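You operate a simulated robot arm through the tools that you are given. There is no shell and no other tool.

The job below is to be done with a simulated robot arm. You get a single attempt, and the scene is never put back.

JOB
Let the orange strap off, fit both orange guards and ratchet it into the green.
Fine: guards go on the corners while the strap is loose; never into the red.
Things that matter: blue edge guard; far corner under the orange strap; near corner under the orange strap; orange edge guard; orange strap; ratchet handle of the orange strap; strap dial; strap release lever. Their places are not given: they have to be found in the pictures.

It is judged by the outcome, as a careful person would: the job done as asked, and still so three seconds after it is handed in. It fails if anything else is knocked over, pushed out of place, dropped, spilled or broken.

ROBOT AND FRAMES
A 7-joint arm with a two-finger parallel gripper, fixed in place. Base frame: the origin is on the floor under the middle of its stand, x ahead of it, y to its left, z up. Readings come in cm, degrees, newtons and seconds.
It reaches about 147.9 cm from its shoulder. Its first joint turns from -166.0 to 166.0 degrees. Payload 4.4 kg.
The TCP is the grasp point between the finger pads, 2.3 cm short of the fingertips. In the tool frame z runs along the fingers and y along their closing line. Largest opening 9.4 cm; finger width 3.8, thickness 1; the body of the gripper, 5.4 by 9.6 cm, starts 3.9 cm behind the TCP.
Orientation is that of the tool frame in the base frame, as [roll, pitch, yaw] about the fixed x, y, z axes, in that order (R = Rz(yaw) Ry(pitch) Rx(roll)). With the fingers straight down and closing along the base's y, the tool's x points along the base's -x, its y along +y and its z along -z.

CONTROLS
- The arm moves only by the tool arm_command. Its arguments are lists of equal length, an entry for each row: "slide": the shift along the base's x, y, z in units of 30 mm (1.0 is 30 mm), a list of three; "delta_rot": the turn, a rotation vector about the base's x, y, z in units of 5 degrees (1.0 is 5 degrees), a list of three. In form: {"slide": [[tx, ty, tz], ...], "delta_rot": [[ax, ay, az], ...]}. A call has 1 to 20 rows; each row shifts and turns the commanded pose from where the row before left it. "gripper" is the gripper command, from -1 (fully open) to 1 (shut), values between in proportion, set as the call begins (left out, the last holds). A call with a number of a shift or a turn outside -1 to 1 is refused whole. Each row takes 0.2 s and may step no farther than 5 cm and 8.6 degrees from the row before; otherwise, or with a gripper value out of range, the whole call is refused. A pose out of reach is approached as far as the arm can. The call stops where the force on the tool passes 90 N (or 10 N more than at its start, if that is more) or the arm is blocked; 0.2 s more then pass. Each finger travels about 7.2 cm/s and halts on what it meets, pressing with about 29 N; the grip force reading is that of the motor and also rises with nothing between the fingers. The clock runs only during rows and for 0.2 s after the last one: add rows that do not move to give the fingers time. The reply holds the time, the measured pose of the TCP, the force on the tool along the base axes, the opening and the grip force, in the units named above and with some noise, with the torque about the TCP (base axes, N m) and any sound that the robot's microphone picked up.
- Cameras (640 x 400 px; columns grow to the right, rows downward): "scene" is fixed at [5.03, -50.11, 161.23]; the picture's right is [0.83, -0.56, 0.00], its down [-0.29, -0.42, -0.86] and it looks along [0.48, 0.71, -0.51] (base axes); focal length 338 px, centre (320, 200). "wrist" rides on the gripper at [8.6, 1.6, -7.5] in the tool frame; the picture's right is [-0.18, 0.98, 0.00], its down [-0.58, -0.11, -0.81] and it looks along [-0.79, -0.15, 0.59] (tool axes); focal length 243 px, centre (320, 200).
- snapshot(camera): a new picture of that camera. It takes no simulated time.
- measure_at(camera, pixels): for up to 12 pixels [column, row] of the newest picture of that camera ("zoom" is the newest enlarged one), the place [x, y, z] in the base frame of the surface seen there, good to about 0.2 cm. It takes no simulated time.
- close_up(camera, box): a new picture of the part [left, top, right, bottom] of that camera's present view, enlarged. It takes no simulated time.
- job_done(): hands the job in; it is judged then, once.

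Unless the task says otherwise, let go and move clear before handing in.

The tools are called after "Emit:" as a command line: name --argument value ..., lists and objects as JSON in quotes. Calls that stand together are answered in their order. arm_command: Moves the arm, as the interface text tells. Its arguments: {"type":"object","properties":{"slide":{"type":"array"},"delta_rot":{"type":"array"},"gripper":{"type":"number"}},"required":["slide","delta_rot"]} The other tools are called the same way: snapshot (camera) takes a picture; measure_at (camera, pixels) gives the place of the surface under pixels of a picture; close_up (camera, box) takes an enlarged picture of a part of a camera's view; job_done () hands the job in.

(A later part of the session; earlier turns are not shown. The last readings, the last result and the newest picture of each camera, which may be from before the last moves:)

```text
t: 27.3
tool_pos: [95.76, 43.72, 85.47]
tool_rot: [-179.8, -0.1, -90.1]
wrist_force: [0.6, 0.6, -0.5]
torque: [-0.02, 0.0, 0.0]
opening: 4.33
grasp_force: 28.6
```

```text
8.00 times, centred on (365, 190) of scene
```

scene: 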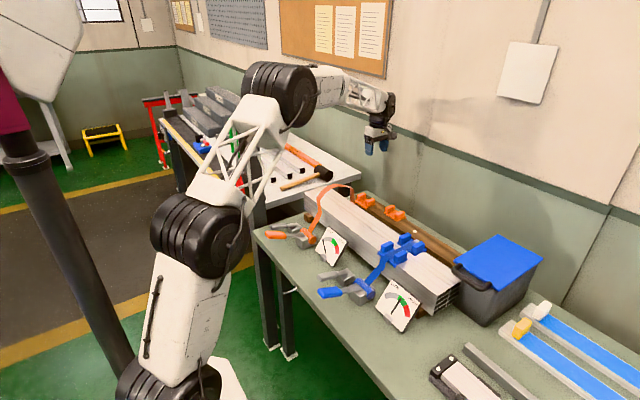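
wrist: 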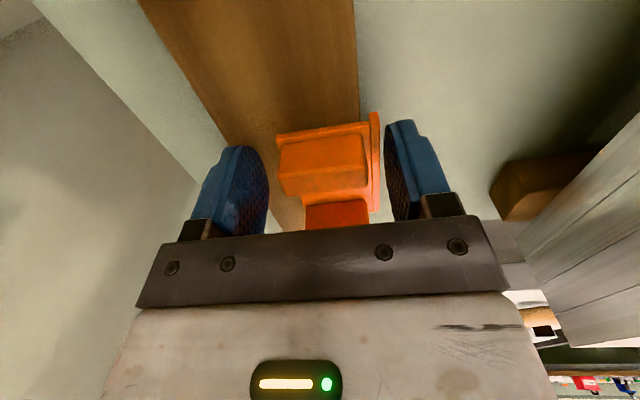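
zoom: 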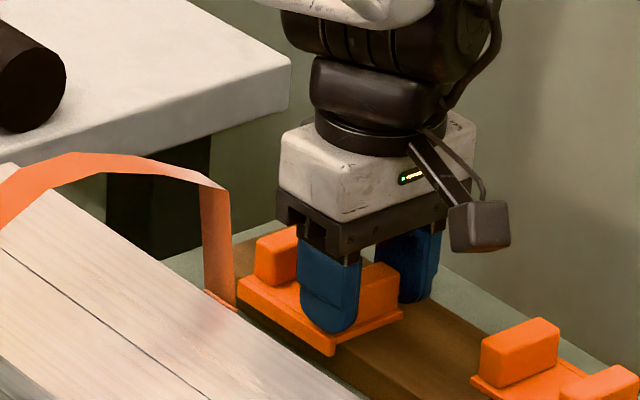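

Gripped at opening 4.33 with no side load. Lifting gently a couple of centimetres and checking the guard comes with it, level.

Emit:
arm_command --slide '[[0, 0, 0.15], [0, 0, 0.25], [0, 0, 0.4], [0, 0, 0.4], [0, 0, 0]]' --delta_rot '[[0, 0, 0], [0, 0, 0], [0, 0, 0], [0, 0, 0], [0, 0, 0]]'

Emit:
close_up --camera "scene" --box '[325, 165, 405, 215]'

Emit:
snapshot --camera "wrist"

```text
t: 28.5
tool_pos: [95.68, 43.69, 89.0]
tool_rot: [-179.8, -0.1, -90.1]
wrist_force: [0.9, -0.4, -0.9]
torque: [-0.04, -0.03, 0.04]
opening: 4.33
grasp_force: 29.2
```

```text
8.00 times, centred on (365, 190) of scene
```

zoom: 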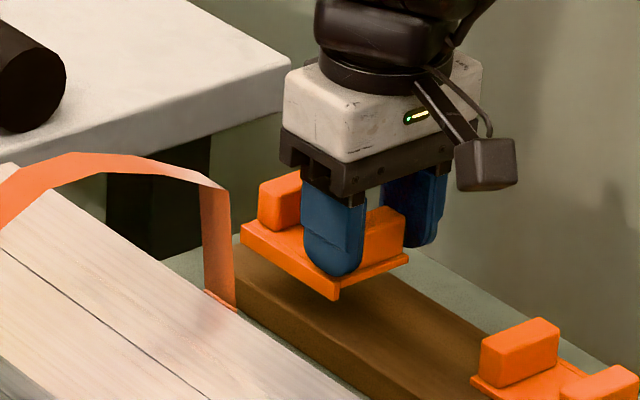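

```text
taken
```

wrist: 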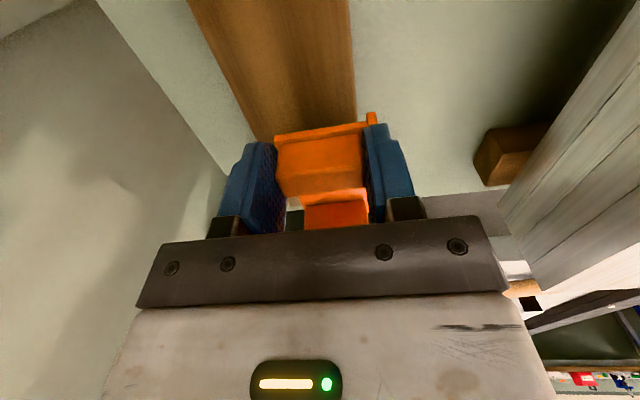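

Guard 1 hangs level in the grip. I'll raise it, take it toward -y clear of the strap, then over the stack's near edge.

Emit:
arm_command --slide '[[0, 0, 0.9], [0, 0, 0.95], [0, 0, 0.95], [0, 0, 0.95], [0, -0.6, 0], [0, -0.9, 0], [0, -0.95, 0], [0, -0.95, 0], [0, -0.95, 0], [0, -0.9, 0], [0, 0, 0]]' --delta_rot '[[0, 0, 0], [0, 0, 0], [0, 0, 0], [0, 0, 0], [0, 0, 0], [0, 0, 0], [0, 0, 0], [0, 0, 0], [0, 0, 0], [0, 0, 0], [0, 0, 0]]'

Emit:
arm_command --slide '[[-0.6, 0, 0], [-0.9, 0, 0], [-0.95, 0, 0], [-0.95, 0, 0], [-0.95, 0, 0], [-0.95, 0, 0], [-0.95, 0, 0], [-0.95, 0, 0], [-0.85, 0, 0], [0, 0, 0]]' --delta_rot '[[0, 0, 0], [0, 0, 0], [0, 0, 0], [0, 0, 0], [0, 0, 0], [0, 0, 0], [0, 0, 0], [0, 0, 0], [0, 0, 0], [0, 0, 0]]'

Emit:
snapshot --camera "wrist"

Emit:
close_up --camera "scene" --box '[280, 150, 408, 230]'

```text
t: 30.9
tool_pos: [95.68, 27.93, 100.16]
tool_rot: [-179.8, -0.1, -90.1]
wrist_force: [0.5, 0.3, 0.3]
torque: [0.05, 0.02, -0.01]
opening: 4.32
grasp_force: 28.8
```

```text
t: 33.1
tool_pos: [71.52, 27.92, 100.29]
tool_rot: [-179.8, -0.2, -90.1]
wrist_force: [0.0, -0.1, -1.3]
torque: [-0.01, -0.01, -0.03]
opening: 4.32
grasp_force: 28.6
```

```text
taken
```

wrist: 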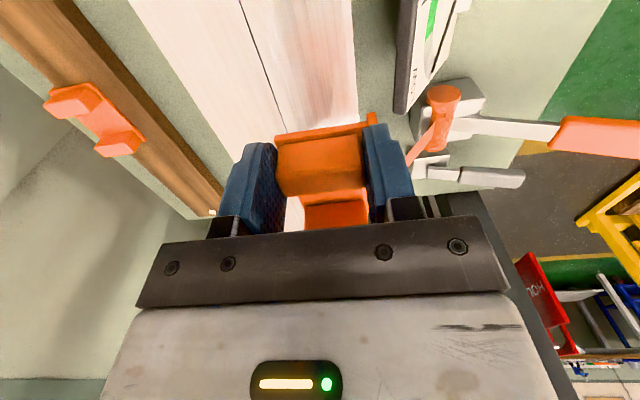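

```text
5.00 times, centred on (344, 190) of scene
```

zoom: 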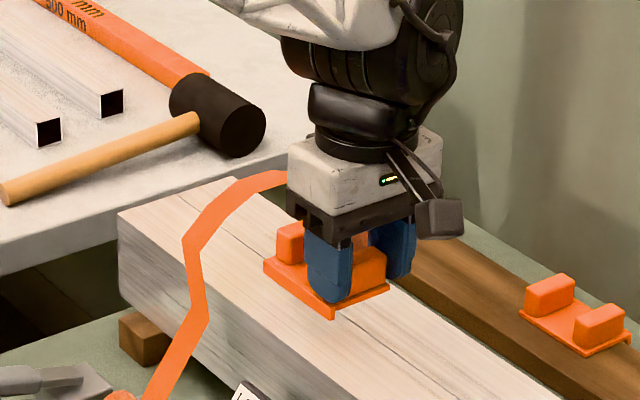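

The guard is over the stack. I'll measure its flange corners and the stack's near edge to set x exactly.

Emit:
measure_at --camera "zoom" --pixels '[[270, 266], [325, 305], [332, 315], [265, 268], [375, 290], [290, 245], [355, 270], [330, 340], [440, 380], [250, 300], [180, 240], [127, 225]]'

Emit:
measure_at --camera "wrist" --pixels '[[374, 118], [280, 140], [355, 130], [365, 125], [320, 150], [350, 20], [350, 100], [140, 20], [205, 140], [280, 190], [355, 185], [335, 210]]'

```text
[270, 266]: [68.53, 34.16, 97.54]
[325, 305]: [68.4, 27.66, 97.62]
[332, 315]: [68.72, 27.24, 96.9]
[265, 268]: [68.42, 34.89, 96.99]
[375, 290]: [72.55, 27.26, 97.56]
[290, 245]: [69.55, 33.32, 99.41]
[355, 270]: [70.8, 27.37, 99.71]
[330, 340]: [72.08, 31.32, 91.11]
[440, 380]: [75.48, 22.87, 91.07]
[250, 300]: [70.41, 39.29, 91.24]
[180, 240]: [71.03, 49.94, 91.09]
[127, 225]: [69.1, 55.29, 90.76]
```

```text
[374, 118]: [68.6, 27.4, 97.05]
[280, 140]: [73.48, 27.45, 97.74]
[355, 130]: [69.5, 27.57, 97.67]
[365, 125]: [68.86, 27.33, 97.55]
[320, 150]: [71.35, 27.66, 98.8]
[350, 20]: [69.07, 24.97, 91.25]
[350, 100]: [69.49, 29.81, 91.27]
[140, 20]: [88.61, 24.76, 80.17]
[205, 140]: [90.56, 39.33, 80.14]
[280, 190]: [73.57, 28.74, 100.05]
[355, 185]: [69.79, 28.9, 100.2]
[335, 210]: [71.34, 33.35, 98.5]
```

Flange inner face is at about x=69.0, so I'll shift 0.2 cm toward -x, lower to 1.2 cm above seating, then slide +y under the strap arch.

Emit:
arm_command --slide '[[-0.07, 0, -0.4], [0, 0, -0.6], [0, 0, -0.57], [0, 0, 0]]' --delta_rot '[[0, 0, 0], [0, 0, 0], [0, 0, 0], [0, 0, 0]]'

Emit:
arm_command --slide '[[0, 0.3, 0], [0, 0.4, 0], [0, 0.4, 0], [0, 0.4, 0], [0, 0, 0]]' --delta_rot '[[0, 0, 0], [0, 0, 0], [0, 0, 0], [0, 0, 0], [0, 0, 0]]'

Emit:
close_up --camera "scene" --box '[280, 160, 376, 220]'

Emit:
snapshot --camera "wrist"

```text
t: 34.1
tool_pos: [71.23, 28.06, 95.56]
tool_rot: [-179.8, -0.1, -90.0]
wrist_force: [0.3, -0.2, -1.0]
torque: [0.01, -0.02, 0.02]
opening: 4.3
grasp_force: 28.9
```

```text
t: 35.3
tool_pos: [71.36, 32.44, 95.5]
tool_rot: [-179.8, -0.1, -90.1]
wrist_force: [-0.3, -0.2, -0.3]
torque: [-0.06, 0.01, 0.0]
opening: 4.3
grasp_force: 29.1
```

```text
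6.67 times, centred on (328, 190) of scene
```

zoom: 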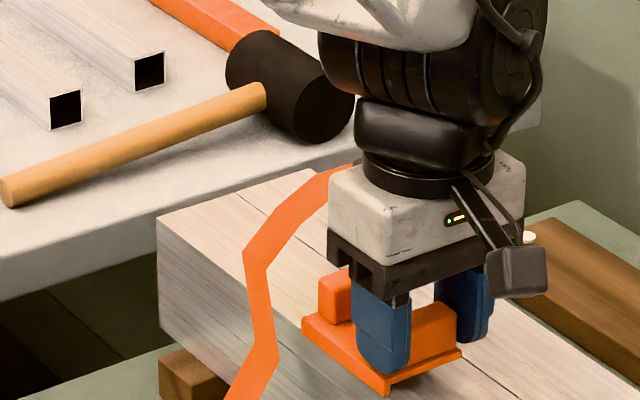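

```text
taken
```

wrist: 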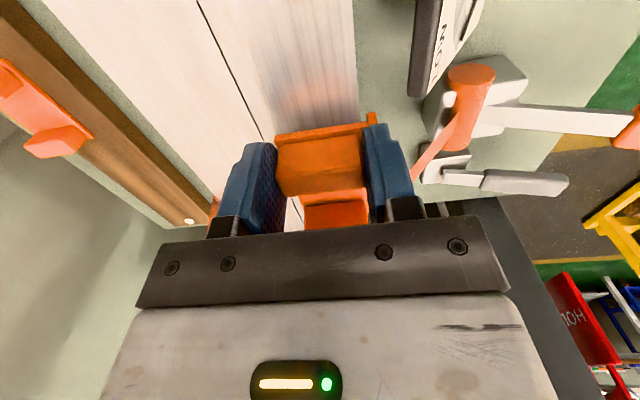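

No contact; the guard is sliding in under the arch at zoom (335,320). Continuing +3.2 cm to centre it on y≈38.8.

Emit:
arm_command --slide '[[0, 0.3, 0], [0, 0.4, 0], [0, 0.35, 0], [0, 0, 0]]' --delta_rot '[[0, 0, 0], [0, 0, 0], [0, 0, 0], [0, 0, 0]]'

Emit:
close_up --camera "scene" --box '[280, 160, 376, 220]'

```text
t: 36.3
tool_pos: [71.28, 35.62, 95.48]
tool_rot: [-179.8, -0.1, -90.1]
wrist_force: [0.0, -0.5, -0.1]
torque: [0.04, 0.0, 0.02]
opening: 4.33
grasp_force: 28.7
```

```text
6.67 times, centred on (328, 190) of scene
```

zoom: 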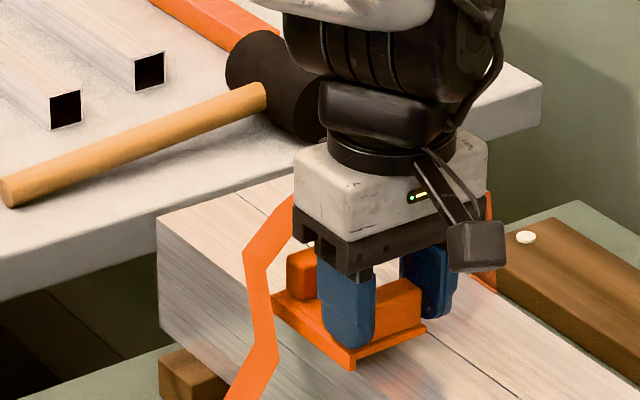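

Now I'll check the guard's flange ends and the strap's position relative to it before lowering.

Emit:
measure_at --camera "zoom" --pixels '[[279, 300], [350, 358], [355, 368], [420, 330], [300, 262], [385, 290], [260, 310], [275, 350], [245, 390], [262, 345], [300, 390], [375, 372]]'

```text
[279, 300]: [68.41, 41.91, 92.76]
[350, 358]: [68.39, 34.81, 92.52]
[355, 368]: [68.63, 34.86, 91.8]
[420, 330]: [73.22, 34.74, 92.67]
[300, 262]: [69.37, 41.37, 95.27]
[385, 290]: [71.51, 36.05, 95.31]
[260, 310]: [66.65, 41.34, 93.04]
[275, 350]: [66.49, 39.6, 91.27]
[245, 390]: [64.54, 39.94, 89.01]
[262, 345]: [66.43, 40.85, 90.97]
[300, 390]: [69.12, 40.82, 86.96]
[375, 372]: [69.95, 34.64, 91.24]
```

Guard spans y≈34.8–42.6 (centre 38.7) with its flange just in front of the near face. Lowering gently to seat it.

Emit:
arm_command --slide '[[0, 0, -0.15], [0, 0, -0.12], [0, 0, -0.05], [0, 0, 0]]' --delta_rot '[[0, 0, 0], [0, 0, 0], [0, 0, 0], [0, 0, 0]]'

Emit:
arm_command --slide '[[0, 0, -0.03], [0, 0, 0]]' --delta_rot '[[0, 0, 0], [0, 0, 0]]'

Emit:
close_up --camera "scene" --box '[280, 160, 376, 220]'

```text
t: 37.3
tool_pos: [71.27, 35.61, 94.45]
tool_rot: [-179.8, -0.1, -90.0]
wrist_force: [-0.3, 0.4, -0.8]
torque: [-0.05, -0.02, 0.04]
opening: 4.28
grasp_force: 29.3
```

```text
t: 37.9
tool_pos: [71.33, 35.62, 94.4]
tool_rot: [-179.8, -0.1, -90.2]
wrist_force: [-0.1, -0.2, -0.7]
torque: [0.0, -0.03, -0.01]
opening: 4.33
grasp_force: 29.1
```

```text
6.67 times, centred on (328, 190) of scene
```

zoom: 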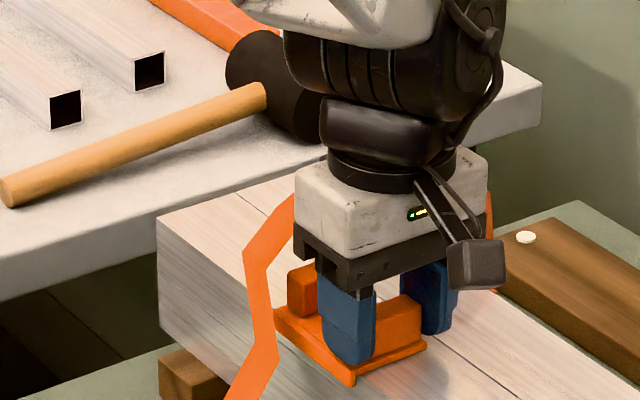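

Still no contact force. Lowering in tiny steps until it touches.

Emit:
arm_command --slide '[[0, 0, -0.03], [0, 0, 0]]' --delta_rot '[[0, 0, 0], [0, 0, 0]]'

Emit:
arm_command --slide '[[0, 0, -0.03], [0, 0, 0]]' --delta_rot '[[0, 0, 0], [0, 0, 0]]'

Emit:
measure_at --camera "zoom" --pixels '[[350, 372], [280, 315], [425, 343], [400, 300], [300, 275]]'

```text
t: 38.5
tool_pos: [71.3, 35.61, 94.36]
tool_rot: [-179.9, 0.0, -90.1]
wrist_force: [-0.5, -1.0, 2.9]
torque: [0.03, 0.09, 0.06]
opening: 4.32
grasp_force: 29.2
```

```text
t: 39.1
tool_pos: [71.31, 35.66, 94.33]
tool_rot: [-179.9, 0.0, -90.2]
wrist_force: [-0.8, -0.2, 12.5]
torque: [0.19, 0.22, 0.02]
opening: 4.31
grasp_force: 29.3
```

```text
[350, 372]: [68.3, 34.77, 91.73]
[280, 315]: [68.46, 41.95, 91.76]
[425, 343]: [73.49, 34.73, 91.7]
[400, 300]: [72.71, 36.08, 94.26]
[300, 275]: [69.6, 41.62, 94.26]
```

The guard has touched down (12 N). I'll ease off the pressure, nudge it snug toward the face, and then open.

Emit:
arm_command --slide '[[0, 0, 0.03], [0.04, 0, 0], [0, 0, 0]]' --delta_rot '[[0, 0, 0], [0, 0, 0], [0, 0, 0]]'

Emit:
arm_command --slide '[[0, 0, 0], [0, 0, 0]]' --delta_rot '[[0, 0, 0], [0, 0, 0]]' --gripper -0.2

Emit:
close_up --camera "scene" --box '[280, 160, 376, 220]'

```text
t: 39.9
tool_pos: [71.4, 35.59, 94.46]
tool_rot: [-179.8, 0.0, -90.1]
wrist_force: [-1.5, 0.7, 5.2]
torque: [0.06, 0.12, 0.06]
opening: 4.31
grasp_force: 28.9
```

```text
t: 40.5
tool_pos: [71.5, 35.77, 94.43]
tool_rot: [-179.8, 0.0, -90.0]
wrist_force: [1.0, 0.2, 0.0]
torque: [0.0, -0.03, 0.03]
opening: 5.63
grasp_force: 0.1
```

```text
6.67 times, centred on (328, 190) of scene
```

zoom: 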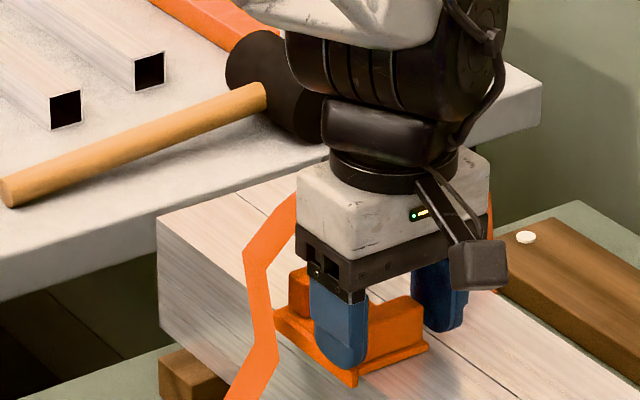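

Guard 1 released and seated. Backing the hand straight up past the lug, then away to -y.

Emit:
arm_command --slide '[[0, 0, 0.3], [0, 0, 0.6], [0, -0.2, 0.6], [0, -0.6, 0.6], [0, -0.9, 0.6], [0, -0.9, 0.6], [0, -0.5, 0.6], [0, 0, 0]]' --delta_rot '[[0, 0, 0], [0, 0, 0], [0, 0, 0], [0, 0, 0], [0, 0, 0], [0, 0, 0], [0, 0, 0], [0, 0, 0]]' --gripper -0.38

Emit:
close_up --camera "scene" --box '[280, 160, 408, 240]'

Emit:
snapshot --camera "wrist"

```text
t: 42.3
tool_pos: [71.48, 26.24, 106.01]
tool_rot: [-179.9, 0.0, -90.1]
wrist_force: [0.6, 0.1, -0.1]
torque: [0.01, 0.04, -0.02]
opening: 6.49
grasp_force: 0.2
```

```text
5.00 times, centred on (344, 200) of scene
```

zoom: 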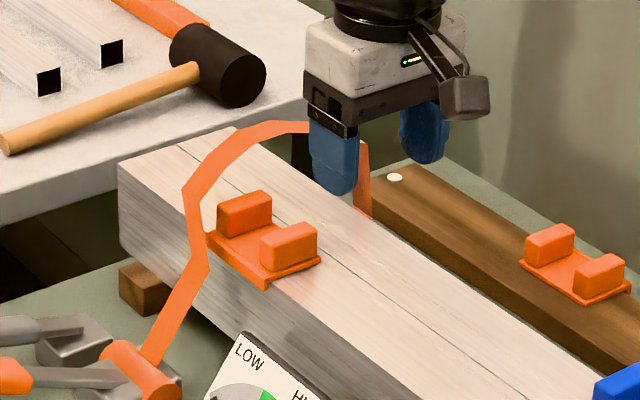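

```text
taken
```

wrist: 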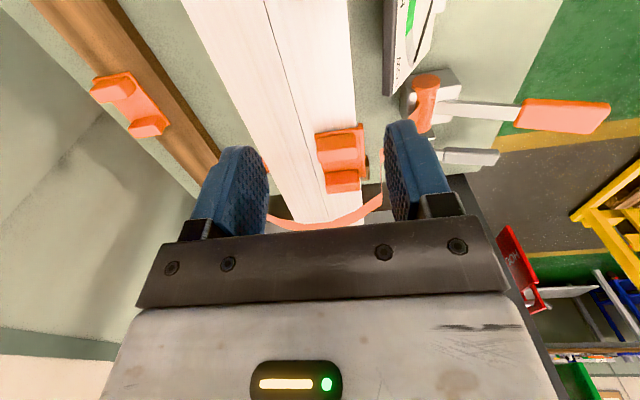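

Guard 1 is seated on the near corner under the strap (zoom 262,240). Moving over guard 2's -y lug at (98.5, 29.0).

Emit:
arm_command --slide '[[0.6, 0.08, 0], [0.9, 0.08, 0], [0.9, 0.08, 0], [0.95, 0.08, 0], [0.95, 0.08, 0], [0.95, 0.08, 0], [0.95, 0.08, 0], [0.95, 0.08, -0.4], [0.95, 0.08, -0.9], [0.9, 0.08, -0.9], [0, 0, -0.95], [0, 0, -0.95], [0, 0, -0.9], [0, 0, 0]]' --delta_rot '[[0, 0, 0], [0, 0, 0], [0, 0, 0], [0, 0, 0], [0, 0, 0], [0, 0, 0], [0, 0, 0], [0, 0, 0], [0, 0, 0], [0, 0, 0], [0, 0, 0], [0, 0, 0], [0, 0, 0], [0, 0, 0]]'

Emit:
snapshot --camera "wrist"

Emit:
close_up --camera "scene" --box '[350, 165, 446, 225]'

```text
t: 45.3
tool_pos: [98.4, 28.72, 91.07]
tool_rot: [-179.8, -0.1, -90.1]
wrist_force: [-0.4, -0.3, 1.1]
torque: [0.01, 0.01, 0.01]
opening: 6.5
grasp_force: 0.1
```

```text
taken
```

wrist: 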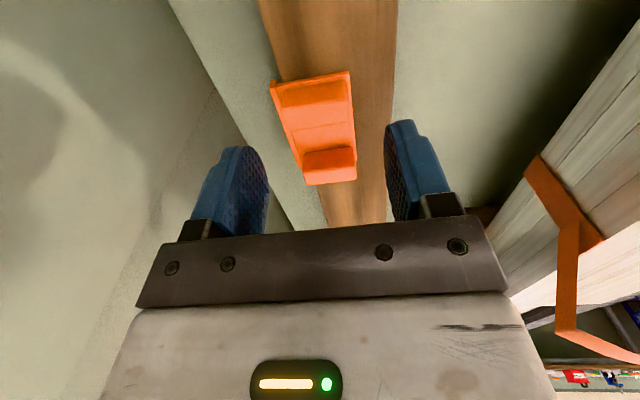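

```text
6.67 times, centred on (398, 195) of scene
```

zoom: 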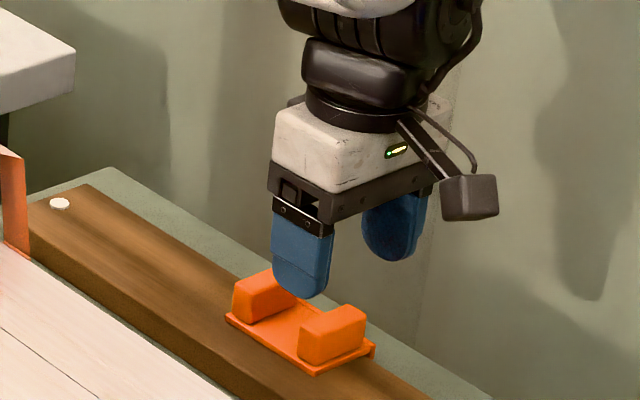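

Guard 2 is below. I'll measure its lug and, in the same view, the strap's path on the far face (565,240).

Emit:
measure_at --camera "wrist" --pixels '[[282, 105], [347, 95], [315, 108], [275, 85], [348, 75], [330, 165], [540, 175], [565, 215], [595, 240], [568, 260], [566, 320], [580, 225]]'

Emit:
close_up --camera "wrist" --box '[480, 140, 640, 240]'

```text
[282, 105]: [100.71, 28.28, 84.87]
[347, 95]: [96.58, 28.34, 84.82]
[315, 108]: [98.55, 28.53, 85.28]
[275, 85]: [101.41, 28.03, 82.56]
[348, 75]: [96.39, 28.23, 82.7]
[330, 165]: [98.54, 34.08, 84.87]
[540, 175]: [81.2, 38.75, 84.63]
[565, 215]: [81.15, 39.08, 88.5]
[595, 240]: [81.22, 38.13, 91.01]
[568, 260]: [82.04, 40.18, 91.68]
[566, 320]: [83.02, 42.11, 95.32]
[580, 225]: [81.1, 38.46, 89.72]
```

```text
4.00 times, centred on (560, 190) of wrist
```

zoom: 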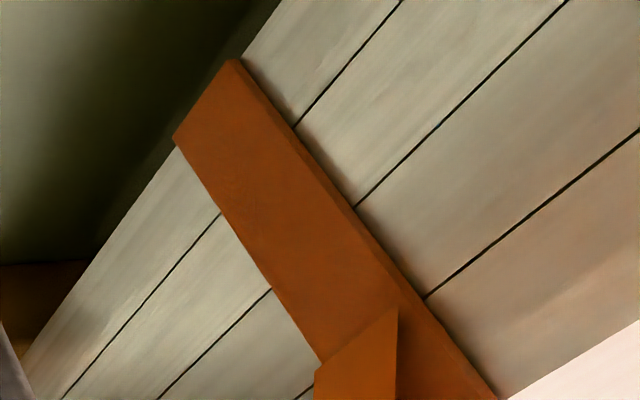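

A thin strap strip lies on the far face (x≈81.2, centre y≈38.8), so guard 2's flange should sit just outside x≈81.25. I'll check the blue far guard as a reference and lower onto guard 2's lug.

Emit:
close_up --camera "scene" --box '[370, 220, 434, 260]'

Emit:
measure_at --camera "zoom" --pixels '[[525, 250], [560, 230], [565, 240], [540, 290], [400, 230], [300, 175], [375, 130], [500, 180], [150, 260], [280, 390], [60, 240], [450, 280]]'

Emit:
arm_command --slide '[[0.02, 0, -0.5], [0.02, 0, -0.5], [0, 0, -0.5], [0, 0, -0.36], [0, 0, 0], [0, 0, 0]]' --delta_rot '[[0, 0, 0], [0, 0, 0], [0, 0, 0], [0, 0, 0], [0, 0, 0], [0, 0, 0]]'

Emit:
snapshot --camera "wrist"

```text
10.00 times, centred on (402, 240) of scene
```

zoom: 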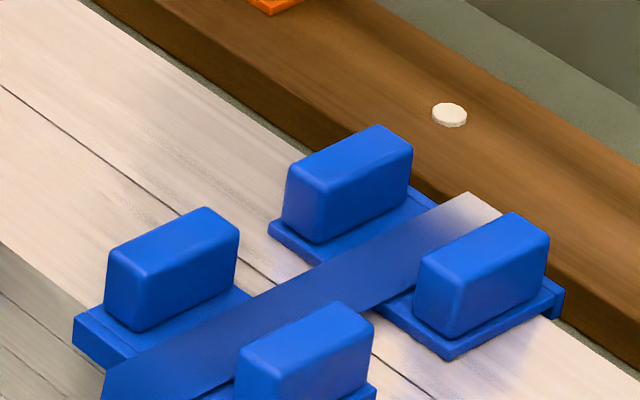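

```text
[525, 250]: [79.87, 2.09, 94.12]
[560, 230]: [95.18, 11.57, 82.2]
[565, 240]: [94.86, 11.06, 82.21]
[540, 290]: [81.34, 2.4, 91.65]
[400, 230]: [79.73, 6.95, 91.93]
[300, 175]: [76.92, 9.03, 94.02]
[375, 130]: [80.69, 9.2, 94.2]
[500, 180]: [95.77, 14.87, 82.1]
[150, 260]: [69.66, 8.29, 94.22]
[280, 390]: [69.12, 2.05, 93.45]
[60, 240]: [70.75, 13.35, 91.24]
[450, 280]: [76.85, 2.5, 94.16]
```

```text
t: 46.7
tool_pos: [98.66, 28.76, 85.51]
tool_rot: [-179.8, -0.2, -90.1]
wrist_force: [0.8, 0.0, 0.1]
torque: [0.04, -0.01, 0.01]
opening: 6.5
grasp_force: 0.1
```

```text
taken
```

wrist: 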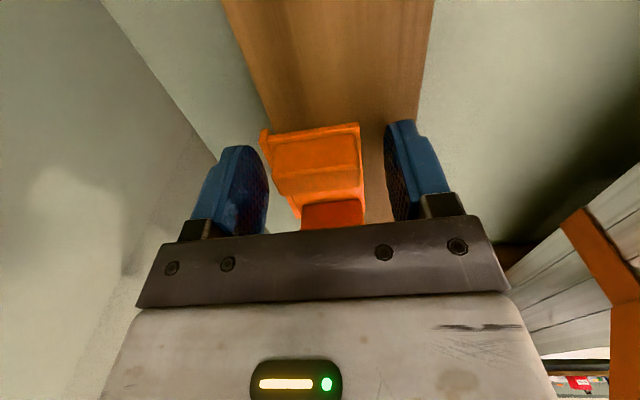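

The lug sits slightly toward +x between the fingers (272–360 between 265 and 388), so I'll shift 0.2 cm toward +x and close.

Emit:
arm_command --slide '[[0.06, 0, 0], [0, 0, 0]]' --delta_rot '[[0, 0, 0], [0, 0, 0]]' --gripper -0.15

Emit:
close_up --camera "wrist" --box '[220, 100, 412, 220]'

```text
t: 47.3
tool_pos: [98.71, 28.59, 85.62]
tool_rot: [-179.8, -0.2, -90.1]
wrist_force: [0.2, 0.3, -0.8]
torque: [-0.02, -0.02, 0.01]
opening: 5.4
grasp_force: 0.2
```

```text
3.33 times, centred on (316, 160) of wrist
```

zoom: 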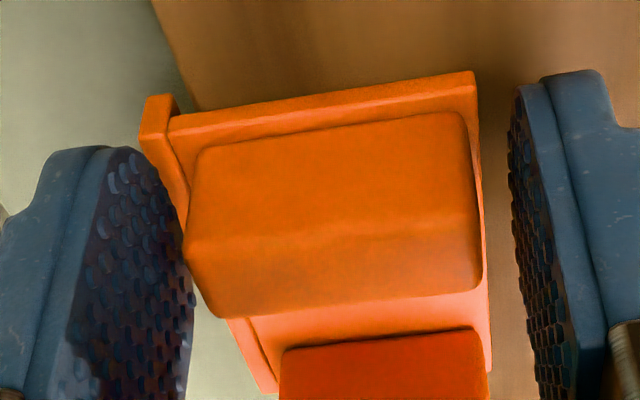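

Closing gently in stages and watching the side force.

Emit:
arm_command --slide '[[0, 0, 0], [0, 0, 0]]' --delta_rot '[[0, 0, 0], [0, 0, 0]]' --gripper 0.03

Emit:
arm_command --slide '[[0, 0, 0], [0, 0, 0], [0, 0, 0]]' --delta_rot '[[0, 0, 0], [0, 0, 0], [0, 0, 0]]' --gripper 1

Emit:
close_up --camera "wrist" --box '[220, 100, 412, 220]'

```text
t: 47.9
tool_pos: [98.82, 28.7, 85.59]
tool_rot: [-179.8, -0.1, -90.1]
wrist_force: [-0.4, -0.4, -0.1]
torque: [0.01, 0.02, 0.0]
opening: 4.55
grasp_force: 0.1
```

```text
t: 48.7
tool_pos: [98.71, 28.66, 85.51]
tool_rot: [-179.8, -0.1, -90.1]
wrist_force: [-1.0, 0.0, 0.4]
torque: [-0.01, 0.01, -0.05]
opening: 4.31
grasp_force: 29.3
```

```text
3.33 times, centred on (316, 160) of wrist
```

zoom: 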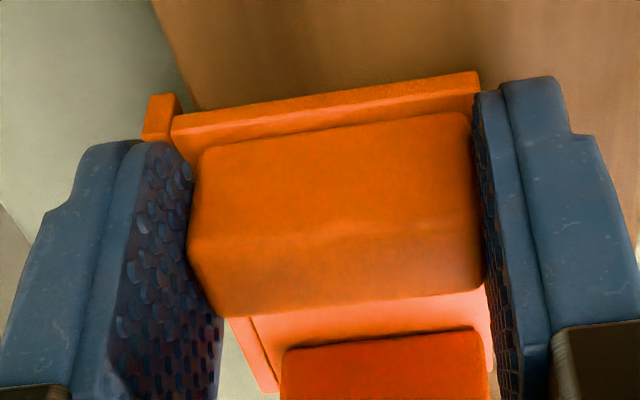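

Gripped squarely (4.31, 29 N). Lifting and carrying guard 2 toward the far edge, staying at y≈28.7.

Emit:
arm_command --slide '[[0, 0, 0.2], [0, 0, 0.5], [0, 0, 0.8], [0, 0, 0.9], [0, 0, 0.9], [0, 0, 0.9], [0, 0, 0.7], [0, 0, 0]]' --delta_rot '[[0, 0, 0], [0, 0, 0], [0, 0, 0], [0, 0, 0], [0, 0, 0], [0, 0, 0], [0, 0, 0], [0, 0, 0]]'

Emit:
arm_command --slide '[[-0.6, 0, 0], [-0.9, 0, 0], [-0.95, 0, 0], [-0.95, 0, 0], [-0.95, 0, 0], [-0.95, 0, 0], [-0.9, 0, 0], [-0.4, 0, 0], [0, 0, 0]]' --delta_rot '[[0, 0, 0], [0, 0, 0], [0, 0, 0], [0, 0, 0], [0, 0, 0], [0, 0, 0], [0, 0, 0], [0, 0, 0], [0, 0, 0]]'

Emit:
snapshot --camera "wrist"

Emit:
close_up --camera "scene" --box '[290, 150, 418, 230]'

```text
t: 50.5
tool_pos: [98.69, 28.73, 100.2]
tool_rot: [-179.9, -0.1, -90.1]
wrist_force: [-0.1, 0.3, 0.5]
torque: [-0.03, -0.03, 0.0]
opening: 4.34
grasp_force: 29.1
```

```text
t: 52.5
tool_pos: [79.04, 28.67, 100.25]
tool_rot: [-179.8, -0.1, -90.2]
wrist_force: [-0.2, -0.3, 0.0]
torque: [0.0, 0.0, -0.02]
opening: 4.32
grasp_force: 28.9
```

```text
taken
```

wrist: 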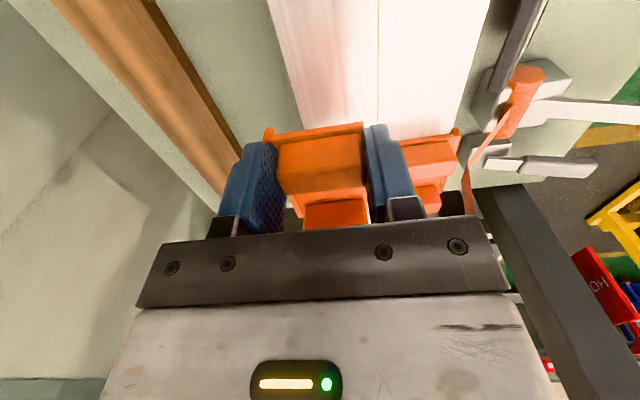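

```text
5.00 times, centred on (354, 190) of scene
```

zoom: 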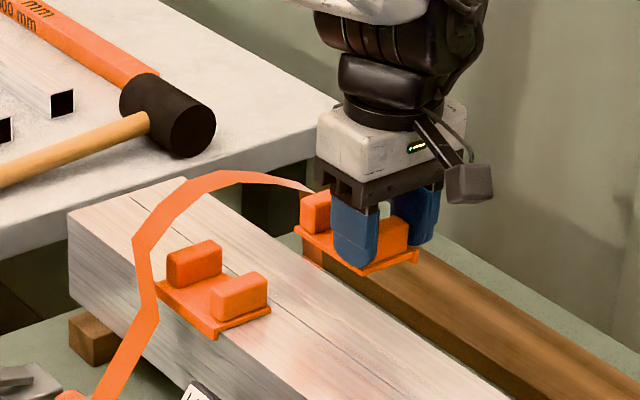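

I'll measure the held guard's flange and plate against the stack's far edge.

Emit:
measure_at --camera "wrist" --pixels '[[268, 135], [275, 137], [360, 127], [320, 135], [280, 150], [358, 140], [320, 160], [285, 60], [300, 120], [460, 130], [425, 150], [335, 215]]'

Emit:
measure_at --camera "zoom" --pixels '[[418, 258], [300, 232], [360, 272], [315, 200], [395, 225], [305, 195], [270, 178], [316, 262], [205, 255], [240, 285], [215, 335], [160, 290]]'

```text
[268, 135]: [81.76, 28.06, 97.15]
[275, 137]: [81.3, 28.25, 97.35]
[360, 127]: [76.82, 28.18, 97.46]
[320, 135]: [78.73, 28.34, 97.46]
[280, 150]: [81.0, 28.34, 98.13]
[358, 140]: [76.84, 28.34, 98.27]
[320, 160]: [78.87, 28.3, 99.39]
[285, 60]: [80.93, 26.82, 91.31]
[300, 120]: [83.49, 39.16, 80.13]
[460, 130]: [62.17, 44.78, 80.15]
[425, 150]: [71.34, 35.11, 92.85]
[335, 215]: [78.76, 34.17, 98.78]
```

```text
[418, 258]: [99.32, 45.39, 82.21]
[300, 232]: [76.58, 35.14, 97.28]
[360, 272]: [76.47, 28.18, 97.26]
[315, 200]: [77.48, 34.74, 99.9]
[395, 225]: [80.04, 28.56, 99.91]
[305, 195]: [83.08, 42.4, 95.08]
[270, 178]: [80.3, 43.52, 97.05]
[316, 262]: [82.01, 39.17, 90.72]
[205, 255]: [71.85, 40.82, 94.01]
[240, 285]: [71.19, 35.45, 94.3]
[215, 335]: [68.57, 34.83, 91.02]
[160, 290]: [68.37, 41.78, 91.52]
```

Flange inner face is at x≈81.4 with the far face at 81.0. I'll shift -0.15, lower to 1.3 cm above seating, and slide +y slowly.

Emit:
arm_command --slide '[[-0.05, 0, -0.4], [0, 0, -0.6], [0, 0, -0.48], [0, 0, 0]]' --delta_rot '[[0, 0, 0], [0, 0, 0], [0, 0, 0], [0, 0, 0]]'

Emit:
arm_command --slide '[[0, 0.2, 0], [0, 0.3, 0], [0, 0.3, 0], [0, 0.3, 0], [0, 0, 0]]' --delta_rot '[[0, 0, 0], [0, 0, 0], [0, 0, 0], [0, 0, 0], [0, 0, 0]]'

Emit:
close_up --camera "scene" --box '[290, 160, 386, 220]'

```text
t: 53.5
tool_pos: [78.8, 28.7, 95.86]
tool_rot: [-179.7, -0.2, -90.2]
wrist_force: [-0.2, 0.0, -0.2]
torque: [-0.02, 0.02, 0.01]
opening: 4.3
grasp_force: 29.1
```

```text
t: 54.7
tool_pos: [78.82, 31.93, 95.72]
tool_rot: [-179.8, -0.1, -90.2]
wrist_force: [-0.9, -0.4, -0.6]
torque: [-0.02, 0.02, -0.02]
opening: 4.29
grasp_force: 29.1
```

```text
6.67 times, centred on (338, 190) of scene
```

zoom: 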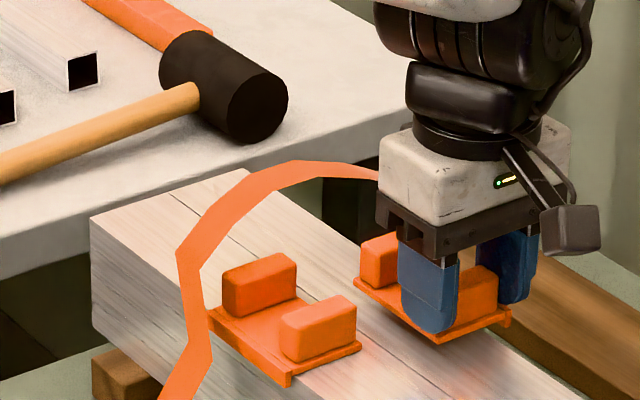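

No contact yet. Continuing the last 3.6 cm in small steps.

Emit:
arm_command --slide '[[0, 0.2, 0], [0, 0.25, 0], [0, 0.25, 0], [0, 0.25, 0], [0, 0.25, 0], [0, 0, 0]]' --delta_rot '[[0, 0, 0], [0, 0, 0], [0, 0, 0], [0, 0, 0], [0, 0, 0], [0, 0, 0]]'

Emit:
close_up --camera "scene" --box '[290, 160, 386, 220]'

Emit:
snapshot --camera "wrist"

```text
t: 56.1
tool_pos: [78.75, 35.56, 95.8]
tool_rot: [-179.8, -0.2, -90.1]
wrist_force: [-0.2, 0.7, -0.7]
torque: [-0.01, 0.0, 0.0]
opening: 4.31
grasp_force: 29.5
```

```text
6.67 times, centred on (338, 190) of scene
```

zoom: 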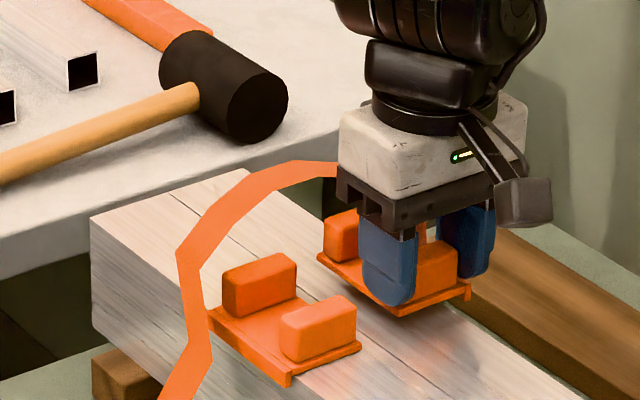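

```text
taken
```

wrist: 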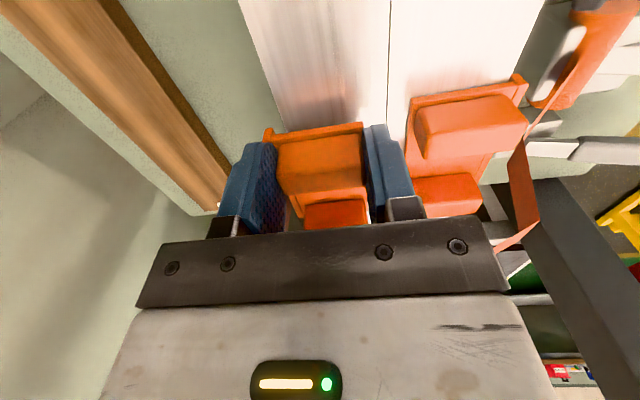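

No contact so far. I'll verify guard 2's position against guard 1 before lowering.

Emit:
measure_at --camera "zoom" --pixels '[[320, 258], [395, 310], [468, 290], [340, 220], [440, 255], [215, 318], [287, 375], [358, 345], [255, 275], [320, 318], [465, 325], [350, 240]]'

Emit:
measure_at --camera "wrist" --pixels '[[268, 135], [360, 125], [280, 150], [358, 140], [415, 105], [520, 85], [425, 125], [515, 105], [240, 10], [262, 80], [335, 215], [450, 190]]'

```text
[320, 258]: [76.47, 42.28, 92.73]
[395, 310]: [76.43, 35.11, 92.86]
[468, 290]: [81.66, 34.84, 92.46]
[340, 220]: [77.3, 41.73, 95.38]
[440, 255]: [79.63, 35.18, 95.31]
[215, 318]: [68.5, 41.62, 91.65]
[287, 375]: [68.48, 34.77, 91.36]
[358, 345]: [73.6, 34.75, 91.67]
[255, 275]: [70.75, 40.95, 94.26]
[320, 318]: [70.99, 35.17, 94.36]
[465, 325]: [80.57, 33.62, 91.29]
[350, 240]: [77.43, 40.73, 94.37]
```

```text
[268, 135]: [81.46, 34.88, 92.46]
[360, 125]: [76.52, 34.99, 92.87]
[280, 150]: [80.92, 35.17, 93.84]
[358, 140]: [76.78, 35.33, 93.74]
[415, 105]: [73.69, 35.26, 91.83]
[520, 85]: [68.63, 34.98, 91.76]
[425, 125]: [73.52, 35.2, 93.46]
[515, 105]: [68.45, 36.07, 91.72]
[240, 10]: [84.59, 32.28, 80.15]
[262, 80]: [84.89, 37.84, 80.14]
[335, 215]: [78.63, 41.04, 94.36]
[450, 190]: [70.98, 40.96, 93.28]
```

Guard 2 lines up with guard 1 in y (34.8–42.6), its flange just outside the far face. Lowering gently.

Emit:
arm_command --slide '[[0, 0, -0.12], [0, 0, -0.12], [0, 0, -0.08], [0, 0, 0]]' --delta_rot '[[0, 0, 0], [0, 0, 0], [0, 0, 0], [0, 0, 0]]'

Emit:
arm_command --slide '[[0, 0, -0.03], [0, 0, 0]]' --delta_rot '[[0, 0, 0], [0, 0, 0]]'

Emit:
arm_command --slide '[[0, 0, -0.03], [0, 0, 0]]' --delta_rot '[[0, 0, 0], [0, 0, 0]]'

```text
t: 57.1
tool_pos: [78.84, 35.54, 94.75]
tool_rot: [-179.8, -0.1, -90.2]
wrist_force: [1.3, 0.0, -0.7]
torque: [0.01, -0.05, 0.02]
opening: 4.31
grasp_force: 29.3
```

```text
t: 57.7
tool_pos: [78.86, 35.58, 94.64]
tool_rot: [-179.8, -0.2, -90.1]
wrist_force: [-0.5, -0.6, -0.9]
torque: [0.02, 0.01, 0.02]
opening: 4.31
grasp_force: 29.0
```

```text
t: 58.3
tool_pos: [78.68, 35.53, 94.77]
tool_rot: [-179.7, -0.1, -90.1]
wrist_force: [0.8, 0.5, 0.2]
torque: [0.0, -0.01, -0.02]
opening: 4.3
grasp_force: 29.5
```

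Emit:
arm_command --slide '[[0, 0, -0.03], [0, 0, 0]]' --delta_rot '[[0, 0, 0], [0, 0, 0]]'

Emit:
arm_command --slide '[[0, 0, -0.03], [0, 0, 0]]' --delta_rot '[[0, 0, 0], [0, 0, 0]]'

Emit:
close_up --camera "scene" --box '[290, 160, 386, 220]'

```text
t: 58.9
tool_pos: [78.9, 35.56, 94.51]
tool_rot: [-179.8, -0.1, -90.1]
wrist_force: [-0.6, -0.1, 0.2]
torque: [0.04, 0.03, -0.02]
opening: 4.33
grasp_force: 29.2
```

```text
t: 59.5
tool_pos: [78.88, 35.59, 94.56]
tool_rot: [-179.9, 0.0, -90.2]
wrist_force: [-0.5, -2.0, 10.2]
torque: [0.19, 0.18, -0.02]
opening: 4.3
grasp_force: 29.4
```

```text
6.67 times, centred on (338, 190) of scene
```

zoom: 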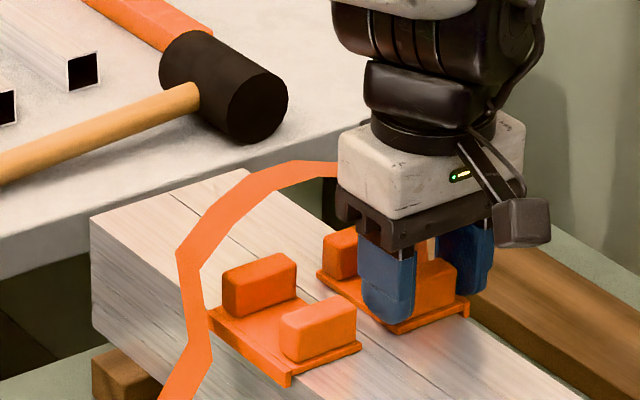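

It has touched (10 N). Measuring the plate to confirm it's flat on the stack top.

Emit:
measure_at --camera "zoom" --pixels '[[320, 274], [400, 328], [466, 305], [345, 240], [445, 270], [430, 320]]'

Emit:
arm_command --slide '[[0, 0, 0.03], [0, 0, 0]]' --delta_rot '[[0, 0, 0], [0, 0, 0]]'

```text
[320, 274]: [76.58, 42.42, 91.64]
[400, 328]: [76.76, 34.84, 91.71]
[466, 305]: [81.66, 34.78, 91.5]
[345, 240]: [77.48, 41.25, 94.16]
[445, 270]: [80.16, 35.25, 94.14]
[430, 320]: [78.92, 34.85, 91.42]
```

```text
t: 60.1
tool_pos: [78.74, 35.52, 94.46]
tool_rot: [-179.8, -0.1, -90.1]
wrist_force: [2.7, -0.3, 6.3]
torque: [0.19, 0.02, -0.08]
opening: 4.3
grasp_force: 28.9
```

Plate is flat at z≈91.7 on both ends, lugs at 94.15, just like guard 1. Opening the fingers and backing straight up.

Emit:
arm_command --slide '[[0, 0, 0], [0, 0, 0]]' --delta_rot '[[0, 0, 0], [0, 0, 0]]' --gripper -0.2

Emit:
arm_command --slide '[[0, 0, 0.3], [0, 0, 0.6], [0, -0.2, 0.6], [0, -0.6, 0.6], [0, -0.9, 0.6], [0, -0.9, 0.6], [0, -0.5, 0.6], [0, 0, 0]]' --delta_rot '[[0, 0, 0], [0, 0, 0], [0, 0, 0], [0, 0, 0], [0, 0, 0], [0, 0, 0], [0, 0, 0], [0, 0, 0]]' --gripper -0.25

Emit:
close_up --camera "scene" --box '[250, 165, 394, 255]'

Emit:
snapshot --camera "wrist"

```text
t: 60.7
tool_pos: [78.81, 35.56, 94.51]
tool_rot: [-179.9, -0.1, -90.1]
wrist_force: [0.1, 0.6, 0.5]
torque: [0.03, 0.03, 0.0]
opening: 5.66
grasp_force: 0.1
```

```text
t: 62.5
tool_pos: [78.81, 26.2, 106.23]
tool_rot: [-179.8, -0.2, -90.1]
wrist_force: [0.0, 0.7, -0.4]
torque: [0.01, -0.01, 0.01]
opening: 5.91
grasp_force: 0.1
```

```text
4.44 times, centred on (322, 210) of scene
```

zoom: 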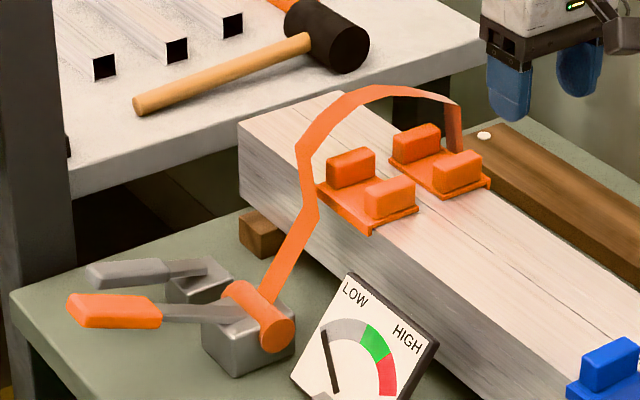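

```text
taken
```

wrist: 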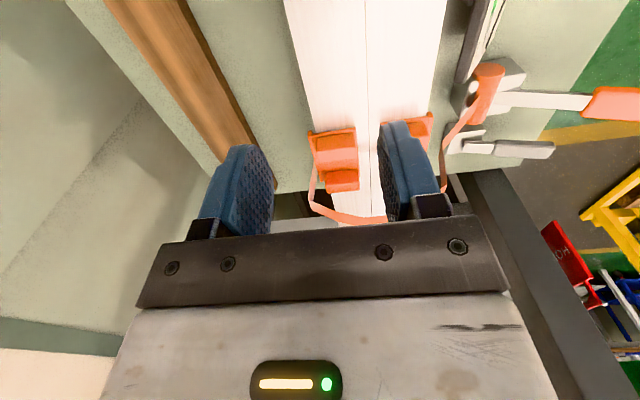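

Both guards sit squarely under the loose strap (zoom 365,190 and 437,160) and the needle is at zero. Now I'll shut the fingers and go above the orange ratchet grip at about (45, 38.4).

Emit:
arm_command --slide '[[-0.6, 0.1, 0], [-0.95, 0.3, 0], [-0.95, 0.36, 0], [-0.95, 0.36, 0], [-0.95, 0.36, -0.2], [-0.95, 0.36, -0.4], [-0.95, 0.36, -0.5], [-0.95, 0.36, -0.5], [-0.95, 0.36, -0.5], [-0.95, 0.36, -0.5], [-0.95, 0.4, -0.5], [-0.9, 0.4, -0.5], [-0.25, 0, 0], [0, 0, 0]]' --delta_rot '[[0, 0, 0], [0, 0, 0], [0, 0, 0], [0, 0, 0], [0, 0, 0], [0, 0, 0], [0, 0, 0], [0, 0, 0], [0, 0, 0], [0, 0, 0], [0, 0, 0], [0, 0, 0], [0, 0, 0], [0, 0, 0]]' --gripper 1

Emit:
close_up --camera "scene" --box '[250, 200, 362, 270]'

Emit:
snapshot --camera "wrist"

```text
t: 65.5
tool_pos: [44.94, 38.62, 95.41]
tool_rot: [-179.8, -0.1, -90.0]
wrist_force: [0.1, 0.1, 0.6]
torque: [0.02, -0.01, 0.01]
opening: 0.0
grasp_force: 28.8
```

```text
5.71 times, centred on (306, 235) of scene
```

zoom: 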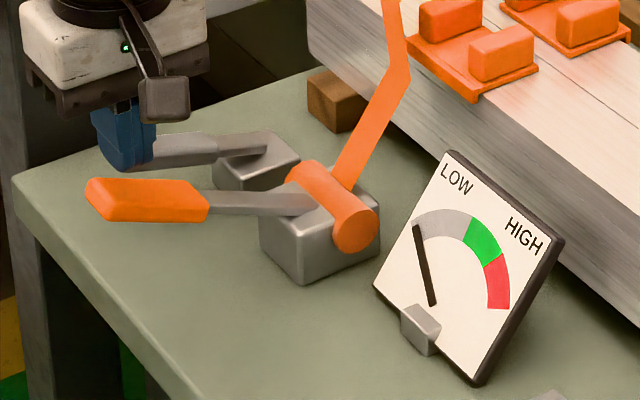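

```text
taken
```

wrist: 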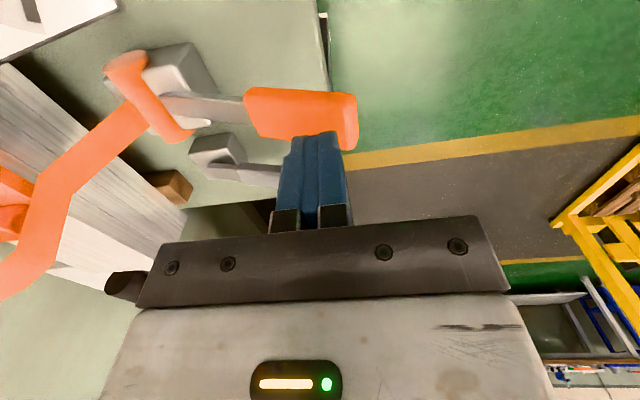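

Fingertips are just above the ratchet grip (wrist 300,110). I'll measure the grip in this view.

Emit:
measure_at --camera "wrist" --pixels '[[250, 95], [300, 100], [350, 98], [350, 140], [260, 130], [285, 120], [340, 120], [200, 105], [175, 100], [135, 90], [230, 165], [180, 70]]'

```text
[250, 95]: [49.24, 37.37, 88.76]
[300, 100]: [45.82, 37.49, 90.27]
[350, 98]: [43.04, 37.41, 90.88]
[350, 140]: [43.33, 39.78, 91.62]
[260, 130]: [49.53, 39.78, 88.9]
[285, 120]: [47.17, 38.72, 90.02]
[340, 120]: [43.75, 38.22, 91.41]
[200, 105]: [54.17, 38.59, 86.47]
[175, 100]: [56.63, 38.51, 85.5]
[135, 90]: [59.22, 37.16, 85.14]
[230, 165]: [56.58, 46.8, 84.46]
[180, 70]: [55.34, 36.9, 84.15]
```

The grip is centred at y≈38.5 with top z≈90.9 at x=45. Pressing down gently in small steps, as with the release lever.

Emit:
arm_command --slide '[[0, 0, -0.3], [0, 0, -0.3], [0, 0, -0.15], [0, 0, 0]]' --delta_rot '[[0, 0, 0], [0, 0, 0], [0, 0, 0], [0, 0, 0]]'

Emit:
arm_command --slide '[[0, 0, -0.1], [0, 0, -0.1], [0, 0, 0]]' --delta_rot '[[0, 0, 0], [0, 0, 0], [0, 0, 0]]'

Emit:
close_up --camera "scene" --box '[250, 200, 362, 270]'

```text
t: 66.5
tool_pos: [45.11, 38.43, 93.13]
tool_rot: [-179.8, 0.0, -90.1]
wrist_force: [0.4, 0.7, 1.2]
torque: [0.02, 0.0, -0.01]
opening: 0.01
grasp_force: 28.8
```

```text
t: 67.3
tool_pos: [45.09, 38.41, 92.54]
tool_rot: [-179.8, -0.1, -90.1]
wrist_force: [-0.4, 0.0, 1.2]
torque: [0.01, 0.01, 0.02]
opening: 0.0
grasp_force: 29.4
```

```text
5.71 times, centred on (306, 235) of scene
```

zoom: 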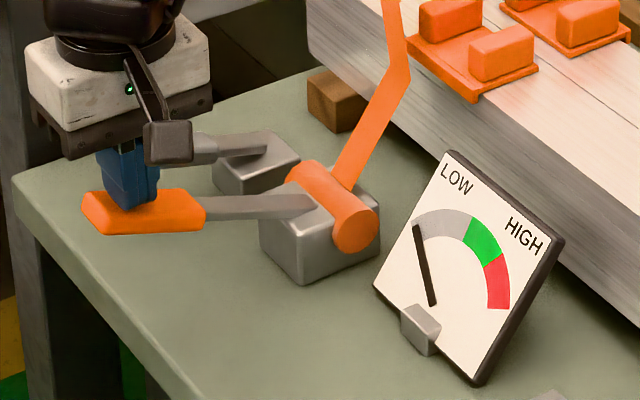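

The handle goes down easily (~1 N) and the needle has not moved yet. Continuing in small steps, watching the dial.

Emit:
arm_command --slide '[[0, 0, -0.15], [0, 0, -0.15], [0, 0, -0.15], [0, 0, 0]]' --delta_rot '[[0, 0, 0], [0, 0, 0], [0, 0, 0], [0, 0, 0]]'

Emit:
close_up --camera "scene" --box '[250, 200, 362, 270]'

Emit:
arm_command --slide '[[0, 0, -0.15], [0, 0, -0.15], [0, 0, -0.15], [0, 0, 0]]' --delta_rot '[[0, 0, 0], [0, 0, 0], [0, 0, 0], [0, 0, 0]]'

Emit:
close_up --camera "scene" --box '[250, 200, 362, 270]'

```text
t: 68.3
tool_pos: [44.98, 38.53, 91.2]
tool_rot: [-179.8, -0.1, -90.0]
wrist_force: [-1.7, 1.2, 2.5]
torque: [0.03, 0.05, 0.01]
opening: 0.0
grasp_force: 28.4
```

```text
5.71 times, centred on (306, 235) of scene
```

zoom: 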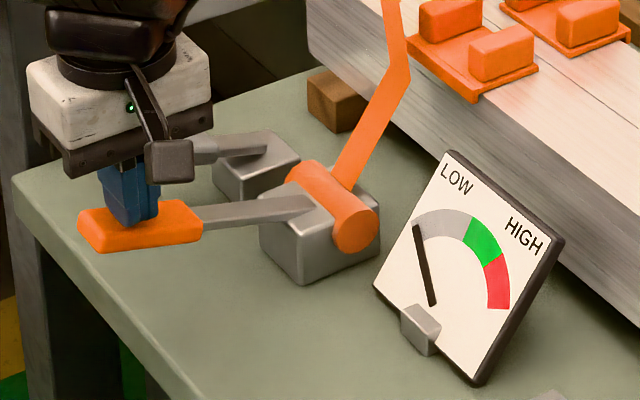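

```text
t: 69.3
tool_pos: [45.05, 38.5, 89.91]
tool_rot: [-179.8, -0.1, -90.1]
wrist_force: [-1.6, -1.1, 3.5]
torque: [0.02, 0.07, 0.0]
opening: 0.02
grasp_force: 28.9
```

```text
5.71 times, centred on (306, 235) of scene
```

zoom: 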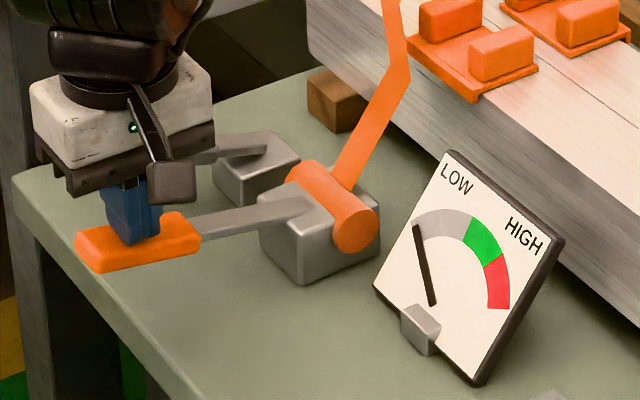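

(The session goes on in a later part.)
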